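You operate a simulated robot arm through the tools that you are given. There is no shell and no other tool. Be economical: measure what you need, move in short steps, check, and stop when the job is done.

You run a simulated robot arm. Do the job below in one go: nothing can be reset, and whatever is moved stays where it is left.

TASK
Swap the cane stake in the yellow pot for the small trellis.
Fine: stake to the stake holder, trellis from the white pot; the plant clip goes in the stand drawer; shut it.

Only the result counts: the job must be done as asked and must still hold three seconds after the hand-in. Knocking over, shifting, dropping, spilling or breaking anything else fails it.

THE ROBOT
A 7-joint arm with a two-finger parallel gripper, fixed in place. Base frame: the origin is at the foot of the arm, x ahead of it, y to its left, z up; the work surface is at about z = 780. Readings come in mm, degrees, newtons and seconds.
With the tool pointing down near the work surface it reaches from about 340 to 780 mm from the base axis. Its first joint turns from -166.0 to 166.0 degrees. Payload 3.91 kg.
The tool frame sits at the grasp point between the pads (the TCP): z along the fingers, y along the line on which they close. The tips reach 30 mm beyond it. The gripper opens to 110 mm. The fingers are 20 mm wide and 10 mm thick; the gripper's body (48 by 112 mm) begins 55 mm behind the TCP.
Orientation is that of the tool frame in the base frame, as a unit quaternion [x, y, z, w]. With the fingers straight down and closing along the base's y, the tool's x points along the base's -x, its y along +y and its z along -z.

THE INTERFACE
- The arm moves only by the tool drive_tool. Its argument "increments" is a list of rows, each an object of numbers (a shift or turn left out is 0, a gripper value left out holds the last): "tx", "ty", "tz": the shift along the tool's x, y, z in mm; "ax", "ay", "az": the turn, a rotation vector about the tool's x, y, z in rad; "jaw": the closure in counts, from 0 (fully open) to 255 (shut). In form: [{"tx": .., "ty": .., "tz": .., "ax": .., "ay": .., "az": .., "jaw": ..}, ...]. A call has 1 to 20 rows; each row shifts and turns the commanded pose from where the row before left it, along the tool's axes as they then stand. Each row takes 0.2 s and may step no farther than 50 mm and 8.6 degrees from the row before; otherwise, or with a gripper value out of range, the whole call is refused. A pose out of reach is approached as far as the arm can. The call stops where the force on the tool passes 40 N (or 10 N more than at its start, if that is more) or the arm is blocked; 0.2 s more then pass. The fingers move at their own pace (about 153 mm/s each) and stop on an object; they squeeze with about 29 N. The grip force told is the motor's: it shows also when the fingers shut on nothing. Time passes only in rows, and 0.2 s behind the last, so rows that do not move let the fingers close. The reply holds the time, the measured pose of the TCP, the force on the tool along the base axes, the opening and the grip force, in the units named above and with some noise.
- Cameras (640 x 400 px; columns grow to the right, rows downward): "scene" is fixed at [222.7, -649.3, 1418.2]; the picture's right is [0.89, -0.46, 0.00], its down [-0.39, -0.76, -0.52] and it looks along [0.24, 0.46, -0.85] (base axes); focal length 214 px, centre (320, 200). "wrist" rides on the gripper at [-36, 0, -57] in the tool frame; the picture's right is [0.00, -1.00, 0.00], its down [0.97, 0.00, -0.24] and it looks along [0.24, 0.00, 0.97] (tool axes); focal length 218 px, centre (320, 200). There is no depth. A picture from a camera that has moved, and an enlarged one, comes with that camera's place and axes in the base frame and with its lens.
- grab_frame(camera): a new picture of that camera. It takes no simulated time.
- move_column(by): slides the trunk up (or, below 0, down) by that many mm; the arm rides with it, the base frame stays. It gives what a move gives, with no picture.
- inspect(camera, box): a new picture of the part [left, top, right, bottom] of that camera's present view, enlarged. It takes no simulated time.
- job_done(): hands the job in; it is judged then, once.

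Work in short steps. Places have to be worked out from the pictures, the camera data and where the tool is seen: move nearer, look again, correct. Check each grasp and each placing, and mend what went wrong. You have 120 turns and 68 pictures in all, those below and enlarged ones among them. Open the gripper and draw the arm clear of the work before you hand the job in, unless the task says otherwise; then end with one line.

The tools are called after "Call:" as a command line: name --argument value ..., lists and objects as JSON in quotes. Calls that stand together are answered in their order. drive_tool: Moves the arm, as the interface text tells. Its arguments: {"type":"object","properties":{"increments":{"type":"array","items":{"type":"object","properties":{"tx":{"type":"number"},"ty":{"type":"number"},"tz":{"type":"number"},"ax":{"type":"number"},"ay":{"type":"number"},"az":{"type":"number"},"jaw":{"type":"number"}}}}},"required":["increments"]} The other tools are called the same way: move_column (by) slides the trunk up or down; grab_frame (camera) takes a picture; inspect (camera, box) takes an enlarged picture of a part of a camera's view; job_done () hands the job in.

At the start:

```text
t: 0.0
tcp_pos: [389.5, -291.6, 1268.4]
ee_rot: [0.0, 1.0, 0.0, 0.0]
force: [-0.2, -0.1, -1.5]
width: 110.0
grip_force: 0.0
trunk travel left (down, up): [-575.0, 35.0]
```

scene: 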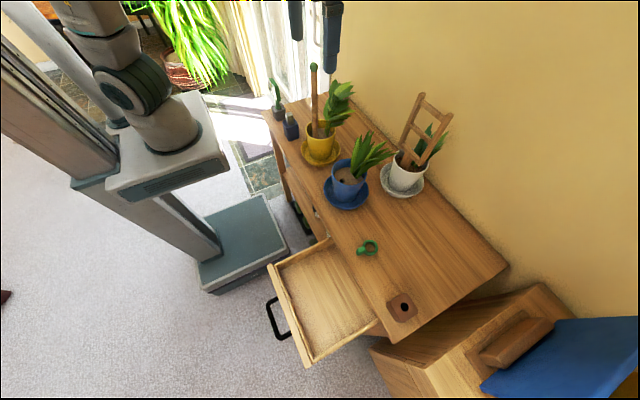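
wrist: 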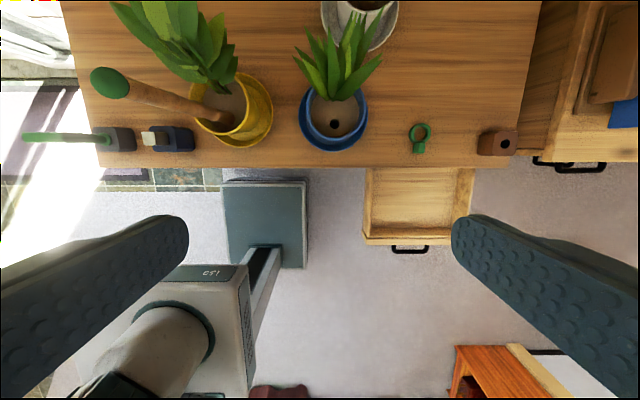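

I'll look closer at the pots, the small objects at the left end, and the brown block before moving.

Call:
inspect --camera "scene" --box '[255, 50, 455, 220]'

Call:
inspect --camera "wrist" --box '[0, 40, 320, 200]'

Call:
inspect --camera "scene" --box '[255, 220, 455, 370]'

```text
2.35 times, centred on (355, 135) of scene
camera zoom: at [222.7, -649.3, 1418.2], right [0.89, -0.46, 0.0], down [-0.39, -0.76, -0.52], along [0.24, 0.46, -0.85], focal length 505 px, centre (238, 353)
```

zoom: 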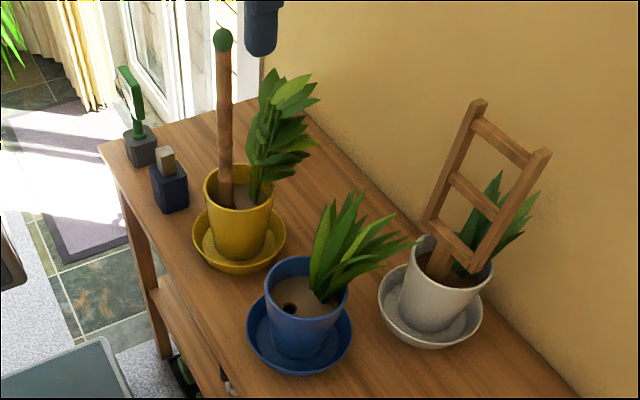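

```text
2.00 times, centred on (160, 120) of wrist
camera zoom: at [425.0, -290.8, 1326.1], right [0.0, -1.0, 0.0], down [-0.97, 0.0, 0.24], along [-0.24, 0.0, -0.97], focal length 436 px, centre (640, 360)
```

zoom: 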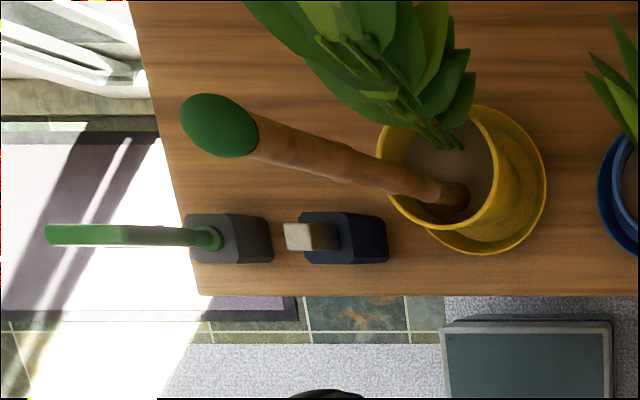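

```text
2.67 times, centred on (355, 295) of scene
camera zoom: at [222.7, -649.3, 1418.2], right [0.89, -0.46, 0.0], down [-0.39, -0.76, -0.52], along [0.24, 0.46, -0.85], focal length 572 px, centre (227, -53)
```

zoom: 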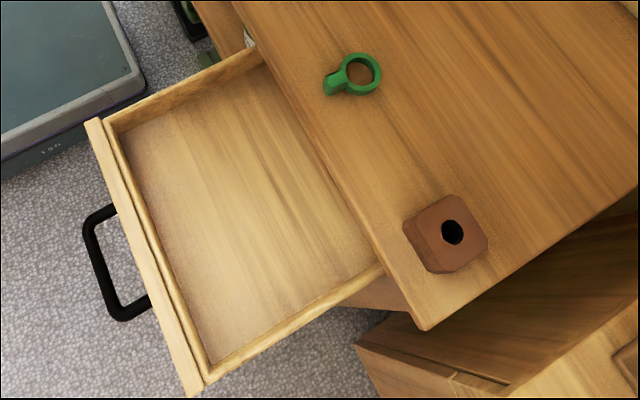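

The brown block with a hole (about (431,-701), top z≈830) is the stake holder. The stake is at about (474,-127) with its top at z≈1135, and the clip is at about (450,-527). I'll start with the clip by moving above it for a closer look.

Call:
drive_tool --increments '[{"ty": -45}, {"ty": -45}, {"ty": -45, "tz": 20}, {"ty": -40, "tz": 30, "tx": -10}, {"ty": -35, "tz": 35, "tx": -10}, {"ty": -25, "tz": 40, "tx": -10}, {"tz": 45, "tx": -10}, {"tz": 45, "tx": -10}, {"tz": 45, "tx": -10}, {"tz": 40}]'

Call:
grab_frame --camera "wrist"

Call:
grab_frame --camera "scene"

```text
refused: row 4 steps farther than a row can; nothing moved
```

```text
62 pictures are left
camera wrist: at [425.0, -290.8, 1326.1], right [0.0, -1.0, 0.0], down [-0.97, 0.0, 0.24], along [-0.24, 0.0, -0.97], focal length 218 px, centre (320, 200)
```

wrist: 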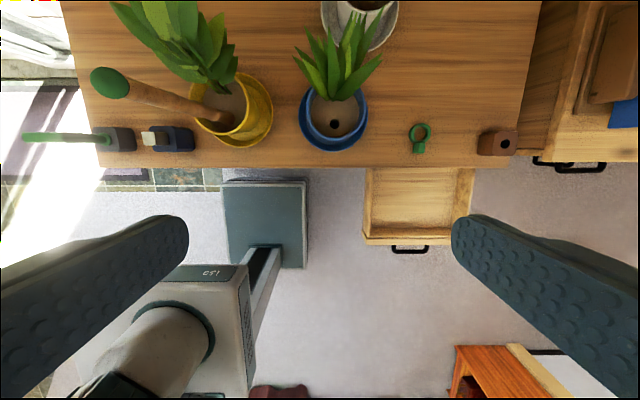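

```text
61 pictures are left
```

scene: 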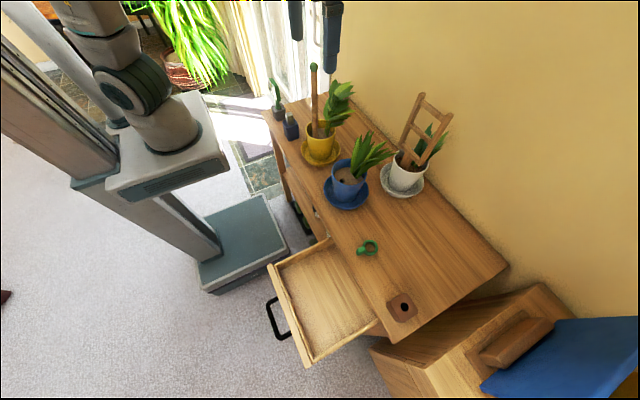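

A row was too long, so nothing moved. I'll repeat the same move with smaller rows.

Call:
drive_tool --increments '[{"ty": -40}, {"ty": -40}, {"ty": -40}, {"ty": -40}, {"ty": -35, "tz": 20, "tx": -10}, {"ty": -25, "tz": 40, "tx": -10}, {"ty": -15, "tz": 45, "tx": -10}, {"tz": 45, "tx": -10}, {"tz": 45, "tx": -10}, {"tz": 45, "tx": -10}, {"tz": 45}, {"tz": 15}]'

```text
t: 2.6
tcp_pos: [451.8, -524.1, 968.1]
ee_rot: [0.0, 1.0, 0.0, 0.0]
force: [0.8, -0.6, -0.1]
width: 109.9
grip_force: 0.1
trunk travel left (down, up): [-575.0, 35.0]
```

The arm went where commanded. Now a look from here.

Call:
grab_frame --camera "wrist"

```text
60 pictures are left
camera wrist: at [485.2, -523.6, 1025.0], right [0.0, -1.0, 0.0], down [-0.97, 0.0, 0.24], along [-0.24, 0.0, -0.97], focal length 218 px, centre (320, 200)
```

wrist: 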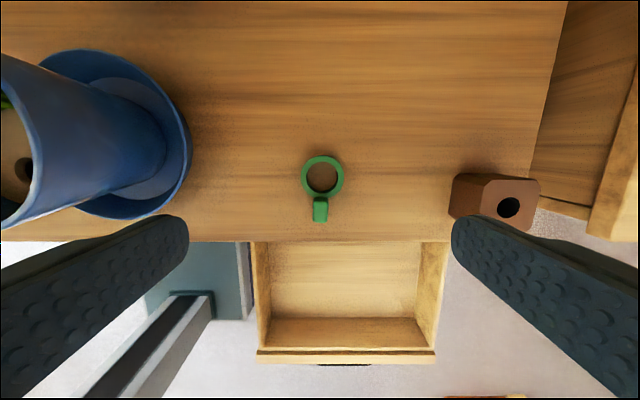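

The ring's centre is at about (454,-526), about 47 mm across. I'll partly close the jaws and descend so the tips sit just above the desk.

Call:
drive_tool --increments '[{"tx": -2, "ty": -2, "tz": 45, "jaw": 70}, {"tz": 45}, {"tz": 40}, {"tz": 15}, {"tz": 6}, {"tz": 0}]'

Call:
grab_frame --camera "wrist"

```text
t: 4.0
tcp_pos: [451.4, -526.0, 818.1]
ee_rot: [0.0, 1.0, 0.0, 0.0]
force: [0.4, 0.5, 0.0]
width: 79.8
grip_force: 0.2
trunk travel left (down, up): [-575.0, 35.0]
```

```text
59 pictures are left
camera wrist: at [486.2, -526.5, 875.0], right [0.0, -1.0, 0.0], down [-0.97, 0.0, 0.24], along [-0.24, 0.0, -0.97], focal length 218 px, centre (320, 200)
```

wrist: 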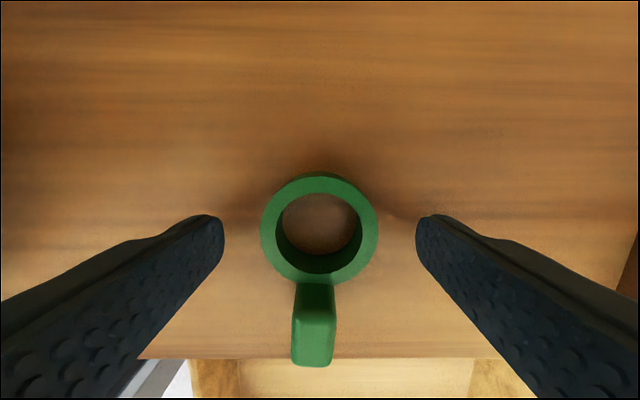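

The ring is centred between the tips. I'll go down 4 mm, close, and lift.

Call:
drive_tool --increments '[{"tz": 4}, {"jaw": 255}, {}, {}, {"tz": -20}, {"tz": -40}, {"tz": -40}]'

Call:
grab_frame --camera "wrist"

```text
t: 5.6
tcp_pos: [452.1, -529.2, 913.2]
ee_rot: [0.0, 1.0, -0.001, 0.0]
force: [0.2, -0.2, -1.6]
width: 40.9
grip_force: 29.6
trunk travel left (down, up): [-575.0, 35.0]
```

```text
58 pictures are left
camera wrist: at [486.4, -529.6, 971.4], right [0.0, -1.0, 0.0], down [-0.97, 0.0, 0.24], along [-0.24, 0.0, -0.97], focal length 218 px, centre (320, 200)
```

wrist: 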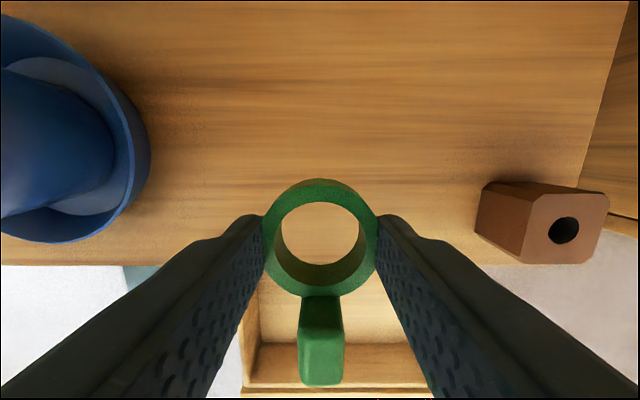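

The clip is held (40.9 mm). The drawer spans x≈180–374, y≈-424 to -704, with its floor at z≈690. I'll carry the clip over and lower it in.

Call:
drive_tool --increments '[{"tx": 40, "ty": -8}, {"tx": 40, "ty": -8}, {"tx": 40, "ty": -8}, {"tx": 40, "ty": -8}, {"tx": 27}, {"tz": 45}, {"tz": 45}, {"tz": 40}, {"tz": 30}, {"tz": 10}, {}]'

Call:
grab_frame --camera "wrist"

Call:
grab_frame --camera "scene"

```text
t: 8.0
tcp_pos: [264.3, -563.3, 744.7]
ee_rot: [0.0, 1.0, 0.0, 0.0]
force: [0.8, -0.4, -0.2]
width: 41.0
grip_force: 29.3
trunk travel left (down, up): [-575.0, 35.0]
```

```text
57 pictures are left
camera wrist: at [299.7, -561.9, 802.2], right [0.0, -1.0, 0.0], down [-0.97, 0.0, 0.24], along [-0.24, 0.0, -0.97], focal length 218 px, centre (320, 200)
```

wrist: 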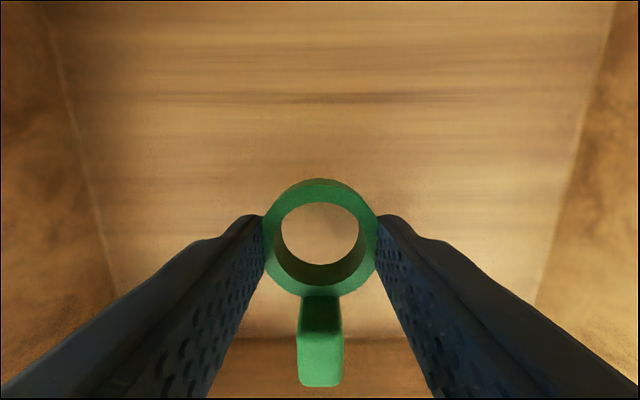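

```text
56 pictures are left
```

scene: 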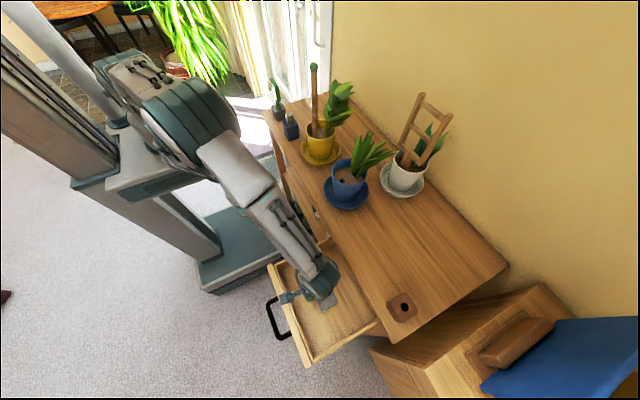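

The floor looks to be at z≈681–690. I'll lower in small steps until there is contact force.

Call:
drive_tool --increments '[{"tz": 12}, {"tz": 4}, {"tz": 3}, {"tz": 3}, {}]'

```text
t: 9.2
tcp_pos: [263.2, -559.6, 721.4]
ee_rot: [0.0, 1.0, 0.0, 0.0]
force: [-0.7, 0.4, -0.2]
width: 40.8
grip_force: 28.5
trunk travel left (down, up): [-575.0, 35.0]
```

Call:
drive_tool --increments '[{"tz": 2}, {"tz": 2}, {"tz": 2}, {}]'

Call:
grab_frame --camera "wrist"

```text
t: 10.2
tcp_pos: [264.1, -559.5, 714.8]
ee_rot: [0.0, 1.0, 0.0, -0.001]
force: [0.9, 0.2, -0.9]
width: 41.0
grip_force: 29.3
trunk travel left (down, up): [-575.0, 35.0]
```

```text
55 pictures are left
camera wrist: at [299.6, -559.9, 772.5], right [0.0, -1.0, 0.0], down [-0.97, 0.0, 0.24], along [-0.24, 0.0, -0.97], focal length 218 px, centre (320, 200)
```

wrist: 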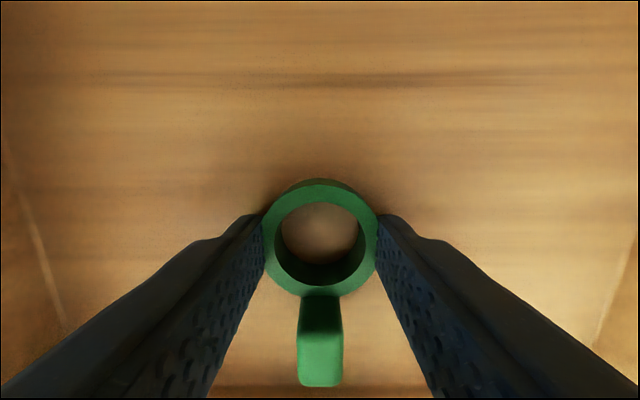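

The clip is very near the floor, with shadow contact forming. I'll continue in 1.5 mm steps and stop on force.

Call:
drive_tool --increments '[{"tz": 1.5}, {"tz": 1.5}, {}]'

```text
t: 11.0
tcp_pos: [264.9, -561.0, 714.7]
ee_rot: [0.0, 1.0, -0.002, 0.001]
force: [0.9, 3.5, 21.5]
width: 40.8
grip_force: 29.4
trunk travel left (down, up): [-575.0, 35.0]
```

Contact shows (21 N upward), so the clip is on the floor. I'll release and rise.

Call:
drive_tool --increments '[{"tz": -2}, {"jaw": 90}, {}, {"tz": -30}, {"tz": -45}, {"tz": -45}, {"tz": -40}]'

Call:
grab_frame --camera "wrist"

```text
t: 12.6
tcp_pos: [263.1, -558.4, 875.9]
ee_rot: [0.0, 1.0, 0.0, 0.001]
force: [-0.8, 0.4, 0.3]
width: 71.1
grip_force: 0.0
trunk travel left (down, up): [-575.0, 35.0]
```

```text
54 pictures are left
camera wrist: at [297.9, -558.2, 934.1], right [0.0, -1.0, 0.0], down [-0.97, 0.0, 0.24], along [-0.24, 0.0, -0.97], focal length 218 px, centre (320, 200)
```

wrist: 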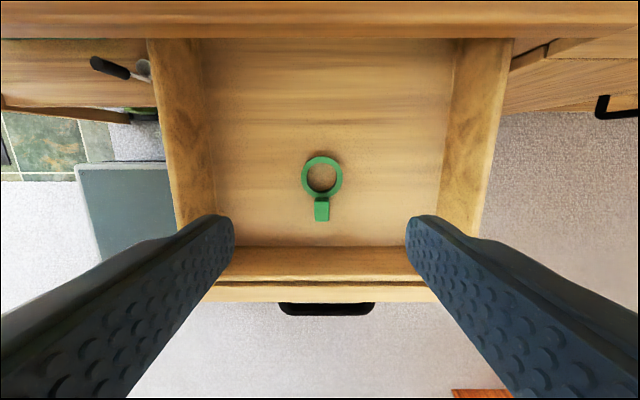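

The clip lies in the drawer. Next I'll go in front of the handle (bar at x≈114, y≈-565) with the jaws closed and lower to push the drawer shut.

Call:
drive_tool --increments '[{"tx": 45, "jaw": 255}, {"tx": 45}, {"tx": 45}, {"tx": 45, "ty": -6}, {"tx": 15}, {"tz": 45}, {"tz": 45}, {"tz": 45}, {"tz": 18}, {}]'

Call:
grab_frame --camera "scene"

Call:
grab_frame --camera "wrist"

```text
t: 14.8
tcp_pos: [69.9, -566.9, 721.6]
ee_rot: [0.0, 1.0, 0.0, 0.0]
force: [0.9, -1.0, 1.0]
width: 0.0
grip_force: 28.9
trunk travel left (down, up): [-575.0, 35.0]
```

```text
53 pictures are left
```

scene: 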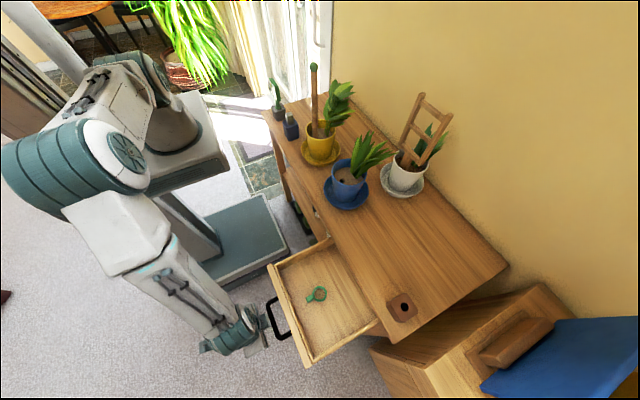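

```text
52 pictures are left
camera wrist: at [104.4, -566.9, 778.6], right [0.0, -1.0, 0.0], down [-0.97, 0.0, 0.24], along [-0.24, 0.0, -0.97], focal length 218 px, centre (320, 200)
```

wrist: 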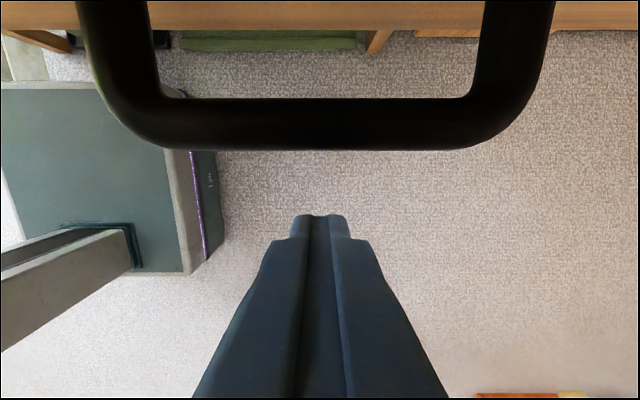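

The handle bar (front at x≈104, z≈728) is centred ahead of the closed fingers. I'll push along +x in small steps.

Call:
drive_tool --increments '[{"tx": -12}, {"tx": -8}, {"tx": -8}, {"tx": -10}, {"tx": -12}, {"tx": -12}, {"tx": -12}, {"tx": -12}, {"tx": -12}, {"tx": -12}]'

```text
t: 17.0
tcp_pos: [180.1, -564.0, 722.1]
ee_rot: [0.0, 1.0, 0.0, 0.001]
force: [0.2, 0.2, 0.1]
width: 0.0
grip_force: 28.8
trunk travel left (down, up): [-575.0, 35.0]
```

Call:
grab_frame --camera "wrist"

```text
51 pictures are left
camera wrist: at [214.5, -564.2, 780.0], right [0.0, -1.0, 0.0], down [-0.97, 0.0, 0.24], along [-0.24, 0.0, -0.97], focal length 218 px, centre (320, 200)
```

wrist: 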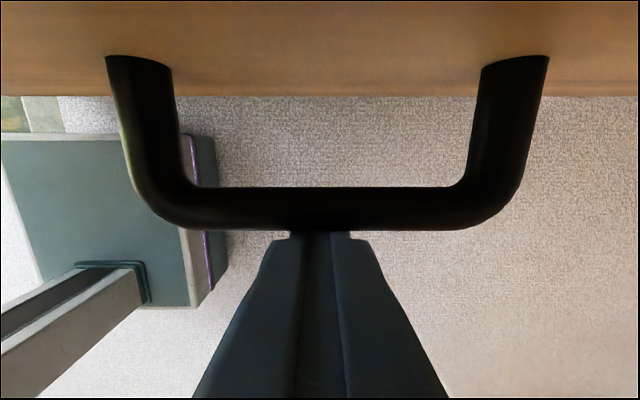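

The drawer slides with the push. I'll continue.

Call:
drive_tool --increments '[{"tx": -12}, {"tx": -12}, {"tx": -12}, {"tx": -12}, {"tx": -12}, {"tx": -12}, {"tx": -8}, {"tx": -6}, {"tx": -6}, {"tx": -6}, {"tx": -6}, {"tx": -6}]'

Call:
grab_frame --camera "wrist"

```text
t: 19.6
tcp_pos: [291.2, -564.9, 720.5]
ee_rot: [0.001, 1.0, 0.0, 0.0]
force: [-1.0, -1.1, -0.4]
width: 0.2
grip_force: 29.0
trunk travel left (down, up): [-575.0, 35.0]
```

```text
50 pictures are left
camera wrist: at [325.6, -564.8, 778.4], right [0.0, -1.0, 0.0], down [-0.97, 0.0, 0.24], along [-0.24, 0.0, -0.97], focal length 218 px, centre (320, 200)
```

wrist: 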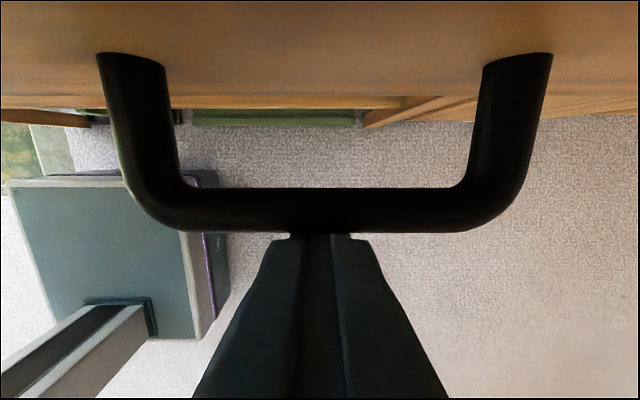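

Not at the stop yet, so I'll keep pushing in 4 mm steps until force builds.

Call:
drive_tool --increments '[{"tx": -4}, {"tx": -4}, {"tx": -4}, {"tx": -4}, {"tx": -4}, {"tx": -4}, {"tx": -4}, {"tx": -4}]'

```text
t: 21.4
tcp_pos: [320.6, -565.8, 720.5]
ee_rot: [0.0, 1.0, 0.0, 0.0]
force: [-1.3, -0.2, 0.6]
width: 0.0
grip_force: 28.7
trunk travel left (down, up): [-575.0, 35.0]
```

Call:
inspect --camera "scene" --box '[230, 200, 430, 360]'

```text
2.50 times, centred on (330, 280) of scene
camera zoom: at [222.7, -649.3, 1418.2], right [0.89, -0.46, 0.0], down [-0.39, -0.76, -0.52], along [0.24, 0.46, -0.85], focal length 536 px, centre (295, 0)
```

zoom: 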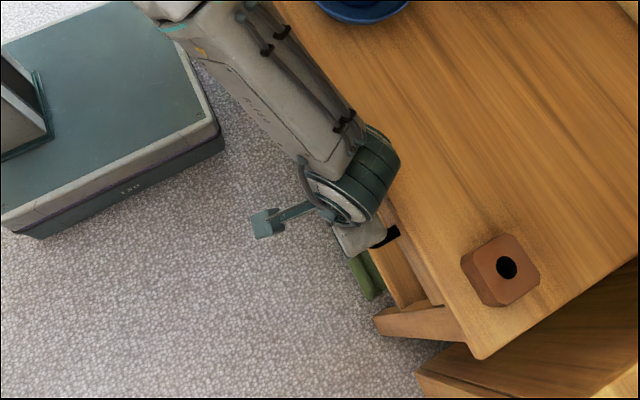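

A bit of travel may remain. I'll continue in 3 mm steps, watching the force.

Call:
drive_tool --increments '[{"tx": -3}, {"tx": -3}, {"tx": -3}, {"tx": -3}, {"tx": -3}, {"tx": -3}]'

```text
t: 22.8
tcp_pos: [329.2, -565.7, 723.1]
ee_rot: [0.0, 1.0, 0.0, -0.009]
force: [-27.0, -1.1, 10.5]
width: 0.0
grip_force: 29.3
trunk travel left (down, up): [-575.0, 35.0]
stopped in row 6: the force on the tool passed its limit (the readings are from after the stop); the commanded pose is now the measured one
```

Contact built up. I'll back off, rise, and check whether the drawer is fully shut.

Call:
drive_tool --increments '[{"tx": 20}, {"tx": 40}, {"tx": 40}, {"tx": 40}, {"tz": -45}, {"tz": -45}, {"tz": -45}]'

Call:
grab_frame --camera "wrist"

Call:
inspect --camera "scene" --box '[270, 200, 430, 340]'

```text
t: 24.4
tcp_pos: [196.6, -562.6, 857.7]
ee_rot: [-0.001, 1.0, 0.004, -0.005]
force: [0.4, 0.4, 0.1]
width: 0.0
grip_force: 28.4
trunk travel left (down, up): [-575.0, 35.0]
```

```text
48 pictures are left
camera wrist: at [232.9, -562.9, 914.5], right [0.0, -1.0, 0.0], down [-0.97, 0.0, 0.25], along [-0.25, 0.0, -0.97], focal length 218 px, centre (320, 200)
```

wrist: 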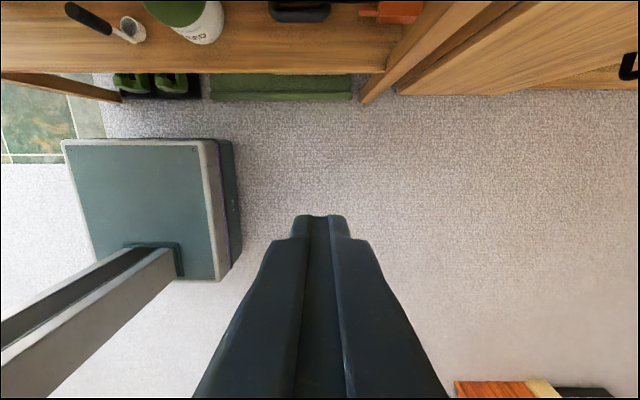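

```text
2.86 times, centred on (350, 270) of scene
camera zoom: at [222.7, -649.3, 1418.2], right [0.89, -0.46, 0.0], down [-0.39, -0.76, -0.52], along [0.24, 0.46, -0.85], focal length 613 px, centre (234, 0)
```

zoom: 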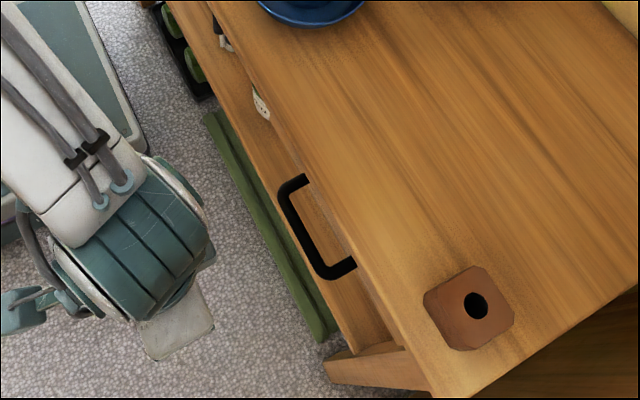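

It looks shut. I'll tilt the tool forward (I need a near-horizontal tool for the stake anyway) and view the drawer front directly.

Call:
drive_tool --increments '[{"ay": -0.14}, {"ay": -0.14}, {"ay": -0.14}, {"ay": -0.14}, {"ay": -0.14}, {"ay": -0.14}, {}]'

Call:
grab_frame --camera "wrist"

```text
t: 26.0
tcp_pos: [196.6, -564.5, 857.4]
ee_rot: [0.0, 0.915, 0.002, 0.404]
force: [-1.0, 0.1, 0.6]
width: 0.1
grip_force: 29.4
trunk travel left (down, up): [-575.0, 35.0]
```

```text
46 pictures are left
camera wrist: at [178.5, -564.5, 922.1], right [0.0, -1.0, 0.0], down [-0.83, 0.0, -0.56], along [0.56, 0.0, -0.83], focal length 218 px, centre (320, 200)
```

wrist: 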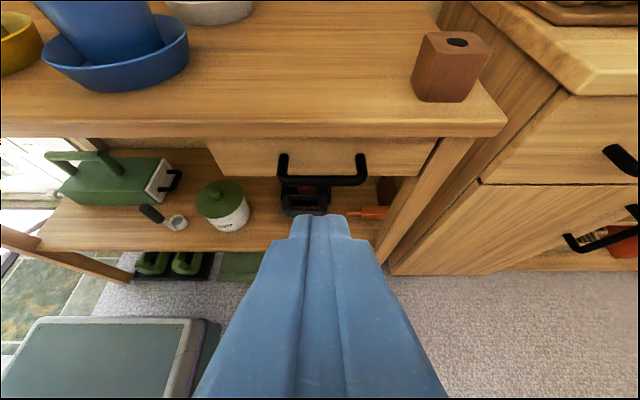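

The drawer front sits flush under the top, so it is shut. The arm keeps this ~48° tilt for the stake: I'll rise, then move to a lookout in front of the stake with the jaws opened.

Call:
drive_tool --increments '[{"tx": -45.1, "tz": -12}, {"tx": -45.1, "tz": -12}, {"tx": -45.1, "tz": -12}, {"tx": -45.1, "tz": -12}, {"tx": -45.1, "tz": -12}, {"tx": -45.1, "tz": -12}, {"tx": -45.1, "tz": -12, "jaw": 130}, {"ty": 43.7}, {"ty": 43.7}, {"ty": 43.7}, {"ty": 43.7}, {"ty": 43.7}, {"ty": 43.7}, {"ty": 43.7}, {"ty": 43.7}, {"ty": 43.7}, {"ty": 43.7}, {}]'

Call:
grab_frame --camera "wrist"

Call:
grab_frame --camera "scene"

```text
t: 29.8
tcp_pos: [368.8, -146.9, 1172.6]
ee_rot: [0.001, 0.916, 0.002, 0.401]
force: [0.1, -0.7, 0.4]
width: 54.0
grip_force: 0.0
out of reach, approached as far as the arm can: row 16, 17
trunk travel left (down, up): [-575.0, 35.0]
```

```text
45 pictures are left
camera wrist: at [351.3, -147.3, 1238.5], right [0.0, -1.0, 0.0], down [-0.83, 0.0, -0.55], along [0.55, 0.0, -0.83], focal length 218 px, centre (320, 200)
```

wrist: 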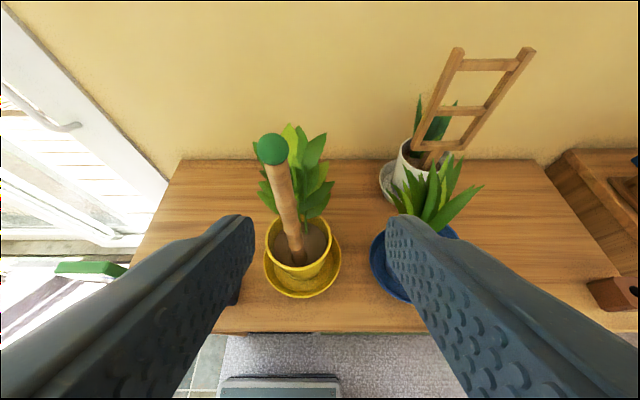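

```text
44 pictures are left
```

scene: 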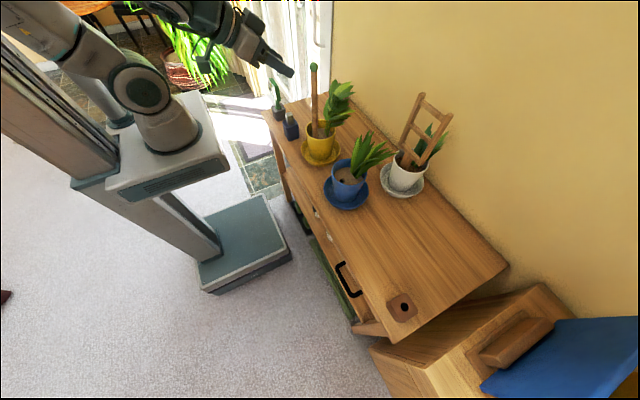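

The stake axis is at about (473,-113), soil z≈890, cap at z≈1123. I'll move to a pre-grasp pose in line with it and check the alignment.

Call:
drive_tool --increments '[{"tx": 10, "ty": 16.5, "tz": 22}, {"tx": 10, "ty": 16.5, "tz": 22}, {"tx": 10, "tz": 21}, {}]'

Call:
grab_frame --camera "wrist"

```text
t: 30.8
tcp_pos: [419.7, -134.0, 1128.6]
ee_rot: [0.0, 0.915, 0.002, 0.403]
force: [0.7, 0.2, -0.7]
width: 53.8
grip_force: 0.1
out of reach, approached as far as the arm can: row 1, 2, 3
trunk travel left (down, up): [-575.0, 35.0]
```

```text
43 pictures are left
camera wrist: at [400.6, -134.2, 1193.3], right [0.0, -1.0, 0.0], down [-0.83, 0.0, -0.55], along [0.55, 0.0, -0.83], focal length 218 px, centre (320, 200)
```

wrist: 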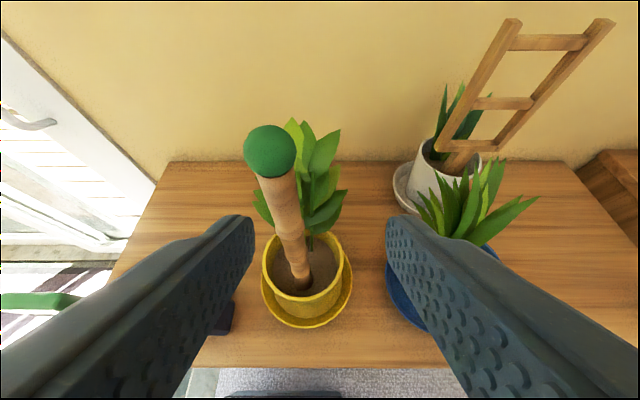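

The pose is near the arm's inner limit here. I'll step away outward to learn where the commanded pose stands, then lower the column to gain inner reach.

Call:
drive_tool --increments '[{"tx": -14.4, "ty": -33.3, "tz": -4}, {"tx": -14.4, "ty": -33.3, "tz": -4}, {"tx": -14.4, "ty": -33.3, "tz": -4}, {}]'

Call:
move_column --by -60

```text
t: 31.8
tcp_pos: [439.6, -233.3, 1166.2]
ee_rot: [-0.001, 0.915, 0.002, 0.403]
force: [0.0, 0.0, -0.1]
width: 53.8
grip_force: 0.0
trunk travel left (down, up): [-575.0, 35.0]
```

```text
t: 32.8
tcp_pos: [439.0, -233.3, 1106.1]
ee_rot: [0.0, 0.915, 0.001, 0.403]
force: [-0.9, -1.1, 0.3]
width: 53.9
grip_force: 0.0
trunk travel left (down, up): [-515.0, 95.0]
```

The commanded pose resets to the reached one. I'll raise the arm and lower the column together, to put the shoulder lower relative to the work.

Call:
drive_tool --increments '[{"tx": -34.5, "tz": -31.4}, {"tx": -34.5, "tz": -31.4}, {"tx": -34.5, "tz": -31.4}, {}]'

Call:
move_column --by -140

```text
t: 33.8
tcp_pos: [439.7, -236.6, 1247.3]
ee_rot: [0.0, 0.915, 0.002, 0.402]
force: [-0.1, -0.4, -0.4]
width: 53.9
grip_force: 0.0
trunk travel left (down, up): [-515.0, 95.0]
```

```text
t: 35.4
tcp_pos: [440.7, -236.0, 1106.9]
ee_rot: [0.0, 0.916, 0.002, 0.402]
force: [-0.3, -0.3, -0.5]
width: 54.0
grip_force: 0.1
trunk travel left (down, up): [-375.0, 235.0]
```

Now to the pre-grasp pose (397,-111,1106).

Call:
drive_tool --increments '[{"tx": 29.6, "tz": -32.6}, {"ty": 42}, {"ty": 42}, {"ty": 41}, {}]'

Call:
grab_frame --camera "wrist"

```text
t: 36.6
tcp_pos: [393.6, -110.4, 1109.9]
ee_rot: [0.0, 0.915, 0.003, 0.403]
force: [0.2, 0.1, 0.0]
width: 53.8
grip_force: 0.1
trunk travel left (down, up): [-375.0, 235.0]
```

```text
42 pictures are left
camera wrist: at [376.1, -110.4, 1175.5], right [0.0, -1.0, 0.0], down [-0.83, 0.0, -0.55], along [0.55, 0.0, -0.83], focal length 218 px, centre (320, 200)
```

wrist: 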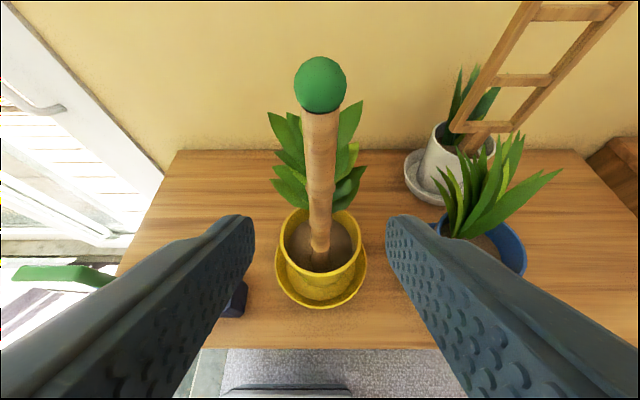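

The stake is centred between the fingers. I'll advance 97 mm along the tool axis and close.

Call:
drive_tool --increments '[{"tz": 30}, {"tz": 30}, {"tz": 25}, {"tz": 12}, {"jaw": 255}, {}, {}]'

Call:
grab_frame --camera "wrist"

Call:
inspect --camera "scene" --box '[255, 50, 455, 220]'

```text
t: 38.2
tcp_pos: [466.1, -110.2, 1041.6]
ee_rot: [0.0, 0.915, 0.002, 0.403]
force: [-0.5, -1.1, 0.1]
width: 17.6
grip_force: 28.6
trunk travel left (down, up): [-375.0, 235.0]
```

```text
41 pictures are left
camera wrist: at [447.8, -109.8, 1107.2], right [0.0, -1.0, 0.0], down [-0.83, 0.0, -0.55], along [0.55, 0.0, -0.83], focal length 218 px, centre (320, 200)
```

wrist: 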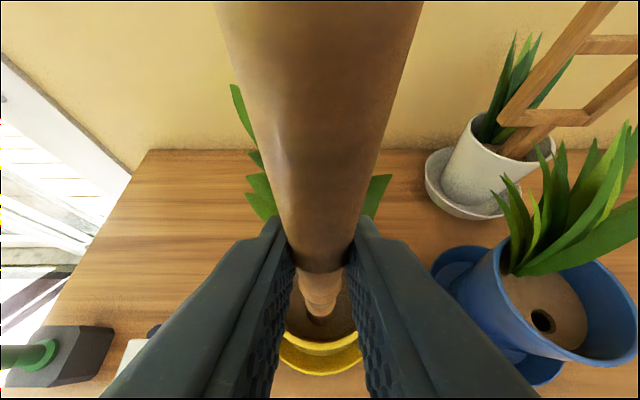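

```text
2.35 times, centred on (355, 135) of scene
camera zoom: at [222.7, -649.3, 1418.2], right [0.89, -0.46, 0.0], down [-0.39, -0.76, -0.52], along [0.24, 0.46, -0.85], focal length 505 px, centre (238, 353)
```

zoom: 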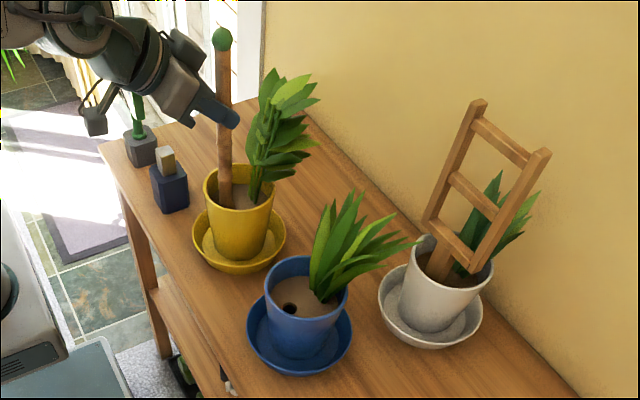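

Gripped on 17.6 mm. I'll lift straight up in steps.

Call:
drive_tool --increments '[{"tx": -7.4, "tz": -6.73}, {"tx": -7.4, "tz": -6.73}, {"tx": -11.1, "tz": -10.1}, {"tx": -14.8, "tz": -13.46}, {"tx": -18.5, "tz": -16.8}, {"tx": -18.5, "tz": -16.8}, {"tx": -18.5, "tz": -16.8}, {}]'

Call:
inspect --camera "scene" --box '[215, 0, 415, 200]'

```text
t: 40.0
tcp_pos: [467.7, -112.9, 1173.0]
ee_rot: [-0.002, 0.915, 0.004, 0.403]
force: [-0.5, 0.5, -0.6]
width: 17.5
grip_force: 28.9
trunk travel left (down, up): [-375.0, 235.0]
```

```text
2.00 times, centred on (315, 100) of scene
camera zoom: at [222.7, -649.3, 1418.2], right [0.89, -0.46, 0.0], down [-0.39, -0.76, -0.52], along [0.24, 0.46, -0.85], focal length 429 px, centre (330, 400)
```

zoom: 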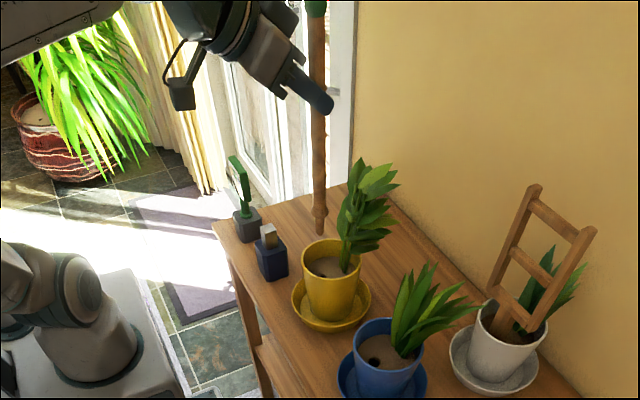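

The stake is out, its bottom about 207 mm below the TCP. I'll back off in front of the pots, travel to -y, and yaw toward the holder.

Call:
drive_tool --increments '[{"tx": 28.6, "tz": -31.4}, {"tx": 28.6, "tz": -31.4}, {"ty": -42.5}, {"ty": -42.5}, {"ty": -42.5}, {"ty": -42.5}, {"ty": -42.5}, {"ty": -42.5}, {"ty": -42.5}, {"ty": -42.5}, {"ax": 0.1066, "az": 0.0969}, {"ax": 0.1066, "az": 0.0969}, {"ax": 0.1066, "az": 0.0969}, {"ax": 0.1066, "az": 0.0969}, {"ax": 0.1066, "az": 0.0969}, {"ax": 0.1066, "az": 0.0969}, {"ax": 0.1066, "az": 0.0969}, {}]'

Call:
grab_frame --camera "wrist"

Call:
grab_frame --camera "scene"

```text
t: 43.8
tcp_pos: [383.8, -451.5, 1172.1]
ee_rot: [0.442, 0.801, -0.195, 0.353]
force: [-0.7, 0.2, -0.1]
width: 17.4
grip_force: 29.1
trunk travel left (down, up): [-375.0, 235.0]
```

```text
38 pictures are left
camera wrist: at [373.8, -436.5, 1236.5], right [-0.85, -0.53, 0.0], down [-0.44, 0.7, -0.55], along [0.29, -0.47, -0.83], focal length 218 px, centre (320, 200)
```

wrist: 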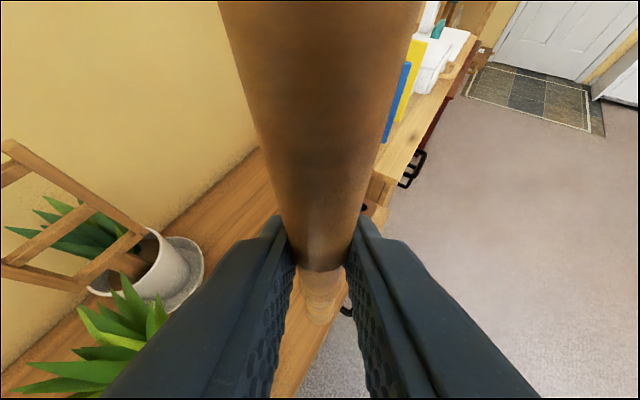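

```text
37 pictures are left
```

scene: 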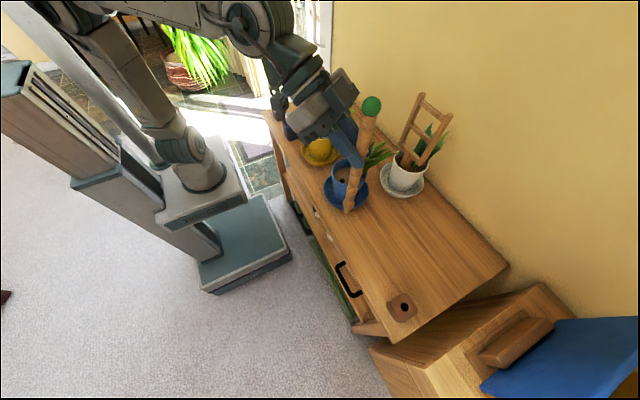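

The stake is vertical and the yaw is -58°. Next I'll move so the stake axis is above the hole at about (431,-700).

Call:
drive_tool --increments '[{"tx": -25.5, "tz": 28, "ty": -15.3}, {"tx": -25.5, "tz": 28, "ty": -15.3}, {"tx": -25.5, "tz": 28, "ty": -15.3}, {"tx": -25.5, "tz": 28, "ty": -15.3}, {"tx": -25.5, "tz": 28, "ty": -15.3}, {"tx": -25.5, "tz": 28, "ty": -15.3}, {"tx": 14.8, "tz": 13.5}, {"tx": 14.8, "tz": 13.5}, {"tx": 14.8, "tz": 13.5}, {"tx": 14.8, "tz": 13.5}, {}]'

Call:
grab_frame --camera "wrist"

Call:
inspect --camera "scene" --box '[350, 200, 470, 340]'

```text
t: 46.2
tcp_pos: [424.7, -685.2, 1084.9]
ee_rot: [0.442, 0.802, -0.194, 0.351]
force: [0.4, 1.1, -0.4]
width: 17.4
grip_force: 28.9
out of reach, approached as far as the arm can: row 6
trunk travel left (down, up): [-375.0, 235.0]
```

```text
36 pictures are left
camera wrist: at [414.1, -670.9, 1150.7], right [-0.84, -0.53, 0.0], down [-0.45, 0.7, -0.55], along [0.29, -0.47, -0.83], focal length 218 px, centre (320, 200)
```

wrist: 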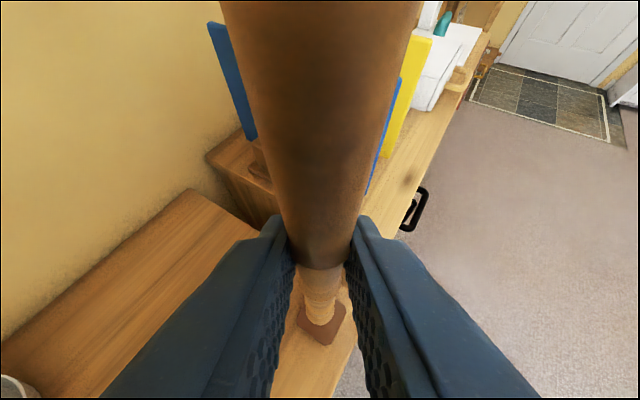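

```text
2.86 times, centred on (410, 270) of scene
camera zoom: at [222.7, -649.3, 1418.2], right [0.89, -0.46, 0.0], down [-0.39, -0.76, -0.52], along [0.24, 0.46, -0.85], focal length 613 px, centre (63, 0)
```

zoom: 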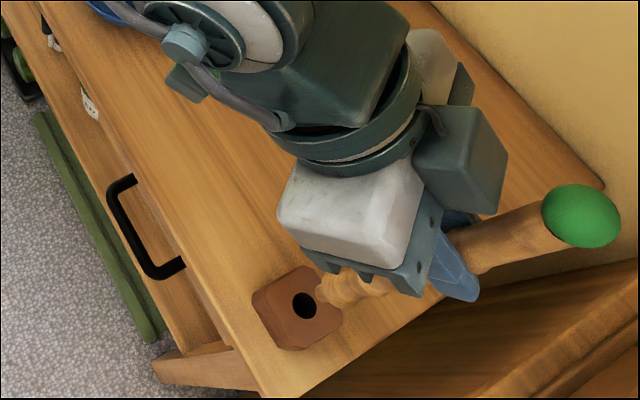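

The projected stake tip matches the picture, so my model holds. The tip needs about 7 mm more to reach the hole axis (431,-700). I'll try that correction.

Call:
drive_tool --increments '[{"tx": -4.5, "tz": 5, "ty": -2.4}, {}]'

```text
t: 46.8
tcp_pos: [427.1, -692.8, 1084.9]
ee_rot: [0.441, 0.802, -0.195, 0.353]
force: [0.3, 0.4, -0.8]
width: 17.4
grip_force: 29.4
trunk travel left (down, up): [-375.0, 235.0]
```

Reached. I'll lower 32 mm so the tip is just above the block and check alignment.

Call:
drive_tool --increments '[{"tx": 11.8, "tz": 10.8}, {"tx": 11.8, "tz": 10.8}, {}]'

Call:
inspect --camera "scene" --box '[370, 260, 450, 330]'

Call:
inspect --camera "wrist" --box '[260, 240, 400, 360]'

```text
t: 47.6
tcp_pos: [426.5, -692.0, 1053.0]
ee_rot: [0.441, 0.802, -0.194, 0.352]
force: [-0.1, 0.3, -1.0]
width: 17.4
grip_force: 29.5
trunk travel left (down, up): [-375.0, 235.0]
```

```text
5.71 times, centred on (410, 295) of scene
camera zoom: at [222.7, -649.3, 1418.2], right [0.89, -0.46, 0.0], down [-0.39, -0.76, -0.52], along [0.24, 0.46, -0.85], focal length 1226 px, centre (-194, -343)
```

zoom: 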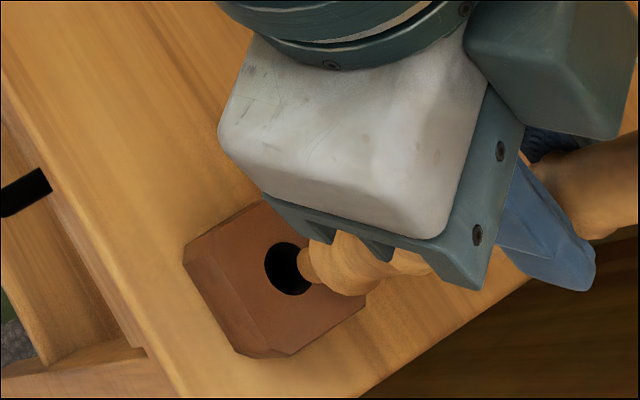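

```text
3.33 times, centred on (330, 300) of wrist
camera zoom: at [416.4, -677.2, 1118.9], right [-0.84, -0.53, 0.0], down [-0.45, 0.7, -0.55], along [0.29, -0.47, -0.83], focal length 728 px, centre (287, -133)
```

zoom: 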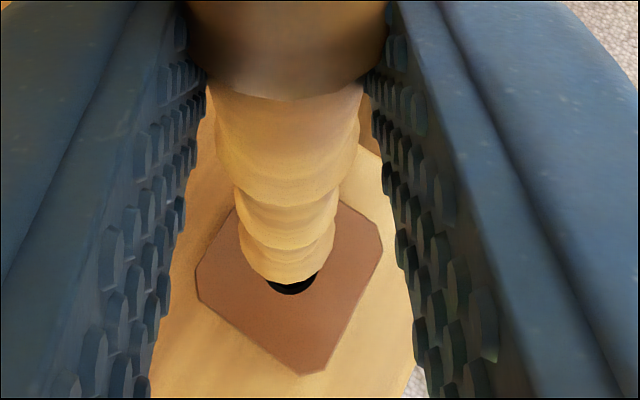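

From the wrist view, the hole appears about 2.5 mm to the picture's right of the tip. I'll correct that, lower about 10 mm more, and recheck.

Call:
drive_tool --increments '[{"ty": -2.5}, {"tx": 4.4, "tz": 4}, {"tx": 2.2, "tz": 2}, {}]'

Call:
inspect --camera "scene" --box '[370, 260, 450, 330]'

Call:
inspect --camera "wrist" --box '[280, 260, 360, 340]'

```text
t: 48.6
tcp_pos: [424.9, -693.4, 1044.7]
ee_rot: [0.442, 0.802, -0.195, 0.352]
force: [0.1, -0.4, -1.5]
width: 17.5
grip_force: 28.5
trunk travel left (down, up): [-375.0, 235.0]
```

```text
5.71 times, centred on (410, 295) of scene
camera zoom: at [222.7, -649.3, 1418.2], right [0.89, -0.46, 0.0], down [-0.39, -0.76, -0.52], along [0.24, 0.46, -0.85], focal length 1226 px, centre (-194, -343)
```

zoom: 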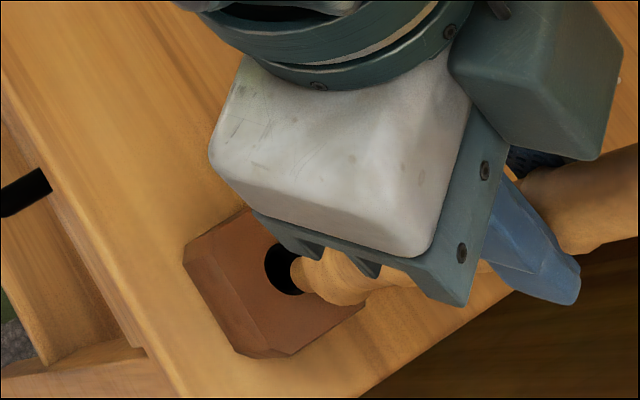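

```text
5.00 times, centred on (320, 300) of wrist
camera zoom: at [414.7, -679.6, 1110.1], right [-0.85, -0.53, 0.0], down [-0.45, 0.7, -0.55], along [0.29, -0.47, -0.83], focal length 1091 px, centre (320, -300)
```

zoom: 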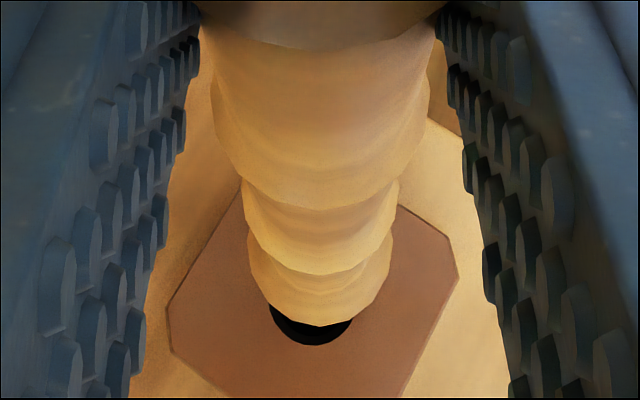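

Slight overshoot sideways: I'll come back 1.2 mm, then lower in 3 mm steps watching the force.

Call:
drive_tool --increments '[{"ty": 1.2}, {"tx": 2.2, "tz": 2}, {"tx": 2.2, "tz": 2}, {"tx": 2.2, "tz": 2}, {"tx": 2.2, "tz": 2}, {"tx": 2.2, "tz": 2}, {"tx": 2.2, "tz": 2}, {}]'

Call:
inspect --camera "wrist" --box '[280, 260, 360, 340]'

```text
t: 50.4
tcp_pos: [426.1, -693.8, 1024.5]
ee_rot: [0.441, 0.803, -0.194, 0.352]
force: [0.0, 2.3, -1.2]
width: 17.2
grip_force: 29.3
trunk travel left (down, up): [-375.0, 235.0]
```

```text
5.00 times, centred on (320, 300) of wrist
camera zoom: at [415.9, -678.3, 1090.9], right [-0.84, -0.54, 0.0], down [-0.45, 0.7, -0.55], along [0.29, -0.47, -0.83], focal length 1091 px, centre (320, -300)
```

zoom: 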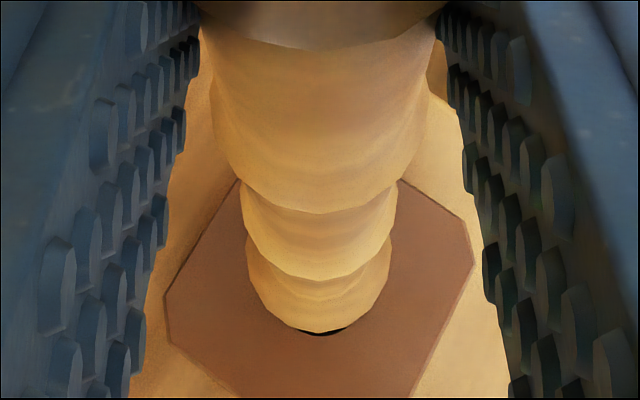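

Call:
inspect --camera "scene" --box '[370, 250, 450, 320]'

```text
5.71 times, centred on (410, 285) of scene
camera zoom: at [222.7, -649.3, 1418.2], right [0.89, -0.46, 0.0], down [-0.39, -0.76, -0.52], along [0.24, 0.46, -0.85], focal length 1226 px, centre (-194, -286)
```

zoom: 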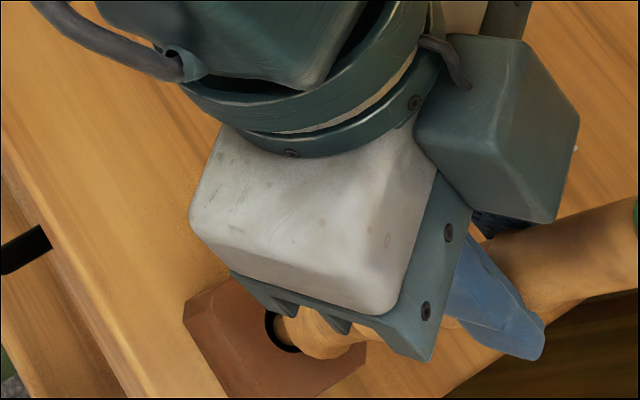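

The tip now covers the hole and force is low, so it looks to be entering. I'll continue down with force watch.

Call:
drive_tool --increments '[{"tx": 1.5, "tz": 1.35}, {"tx": 1.5, "tz": 1.35}, {"tx": 1.5, "tz": 1.35}, {"tx": 1.5, "tz": 1.35}, {}]'

Call:
inspect --camera "wrist" --box '[280, 260, 360, 340]'

```text
t: 51.6
tcp_pos: [425.7, -694.6, 1017.9]
ee_rot: [0.442, 0.802, -0.195, 0.352]
force: [0.2, 1.8, -1.1]
width: 17.5
grip_force: 29.3
trunk travel left (down, up): [-375.0, 235.0]
```

```text
5.00 times, centred on (320, 300) of wrist
camera zoom: at [415.1, -679.1, 1083.6], right [-0.84, -0.54, 0.0], down [-0.45, 0.7, -0.55], along [0.29, -0.47, -0.83], focal length 1091 px, centre (320, -300)
```

zoom: 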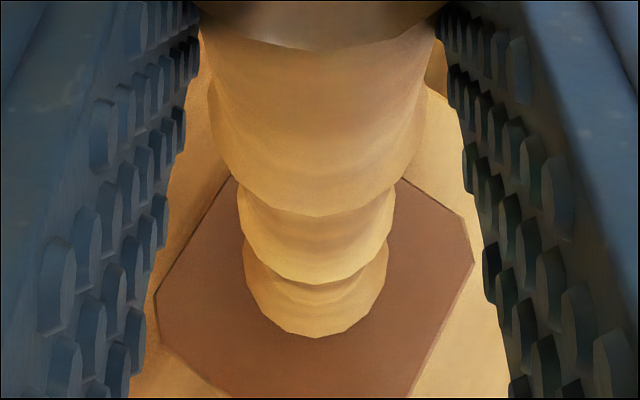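

Vertical force is near zero and the black sliver is gone, so the tip is inside the hole. I'll keep lowering until it seats.

Call:
drive_tool --increments '[{"tx": 1.5, "tz": 1.35}, {"tx": 1.5, "tz": 1.35}, {"tx": 1.5, "tz": 1.35}, {"tx": 1.5, "tz": 1.35}, {"tx": 1.5, "tz": 1.35}, {"tx": 1.5, "tz": 1.35}, {"tx": 1.5, "tz": 1.35}, {"tx": 1.5, "tz": 1.35}, {}]'

Call:
inspect --camera "scene" --box '[360, 200, 460, 320]'

```text
t: 53.6
tcp_pos: [424.7, -693.7, 1001.0]
ee_rot: [0.441, 0.803, -0.194, 0.351]
force: [0.5, 1.7, -0.2]
width: 17.4
grip_force: 29.1
trunk travel left (down, up): [-375.0, 235.0]
```

```text
3.33 times, centred on (410, 260) of scene
camera zoom: at [222.7, -649.3, 1418.2], right [0.89, -0.46, 0.0], down [-0.39, -0.76, -0.52], along [0.24, 0.46, -0.85], focal length 715 px, centre (20, 0)
```

zoom: 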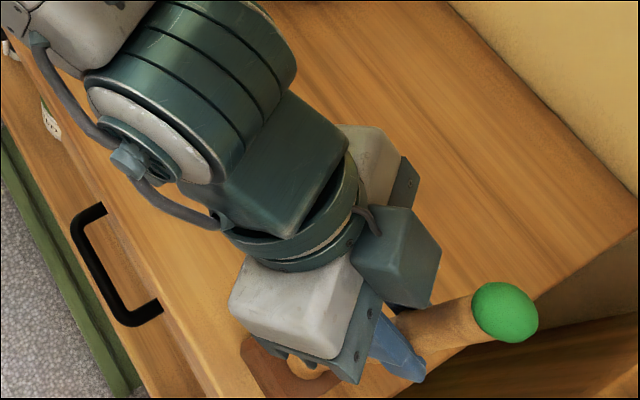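

The cap's place shows the stake hasn't slipped, so the tip is at z≈794 inside the holder. I'll go on to the bottom.

Call:
drive_tool --increments '[{"tx": 1.5, "tz": 1.35}, {"tx": 1.5, "tz": 1.35}, {"tx": 1.5, "tz": 1.35}, {"tx": 1.5, "tz": 1.35}, {}]'

```text
t: 54.8
tcp_pos: [424.1, -692.9, 998.5]
ee_rot: [0.441, 0.801, -0.196, 0.355]
force: [0.2, 0.6, 16.0]
width: 17.4
grip_force: 29.0
trunk travel left (down, up): [-375.0, 235.0]
```

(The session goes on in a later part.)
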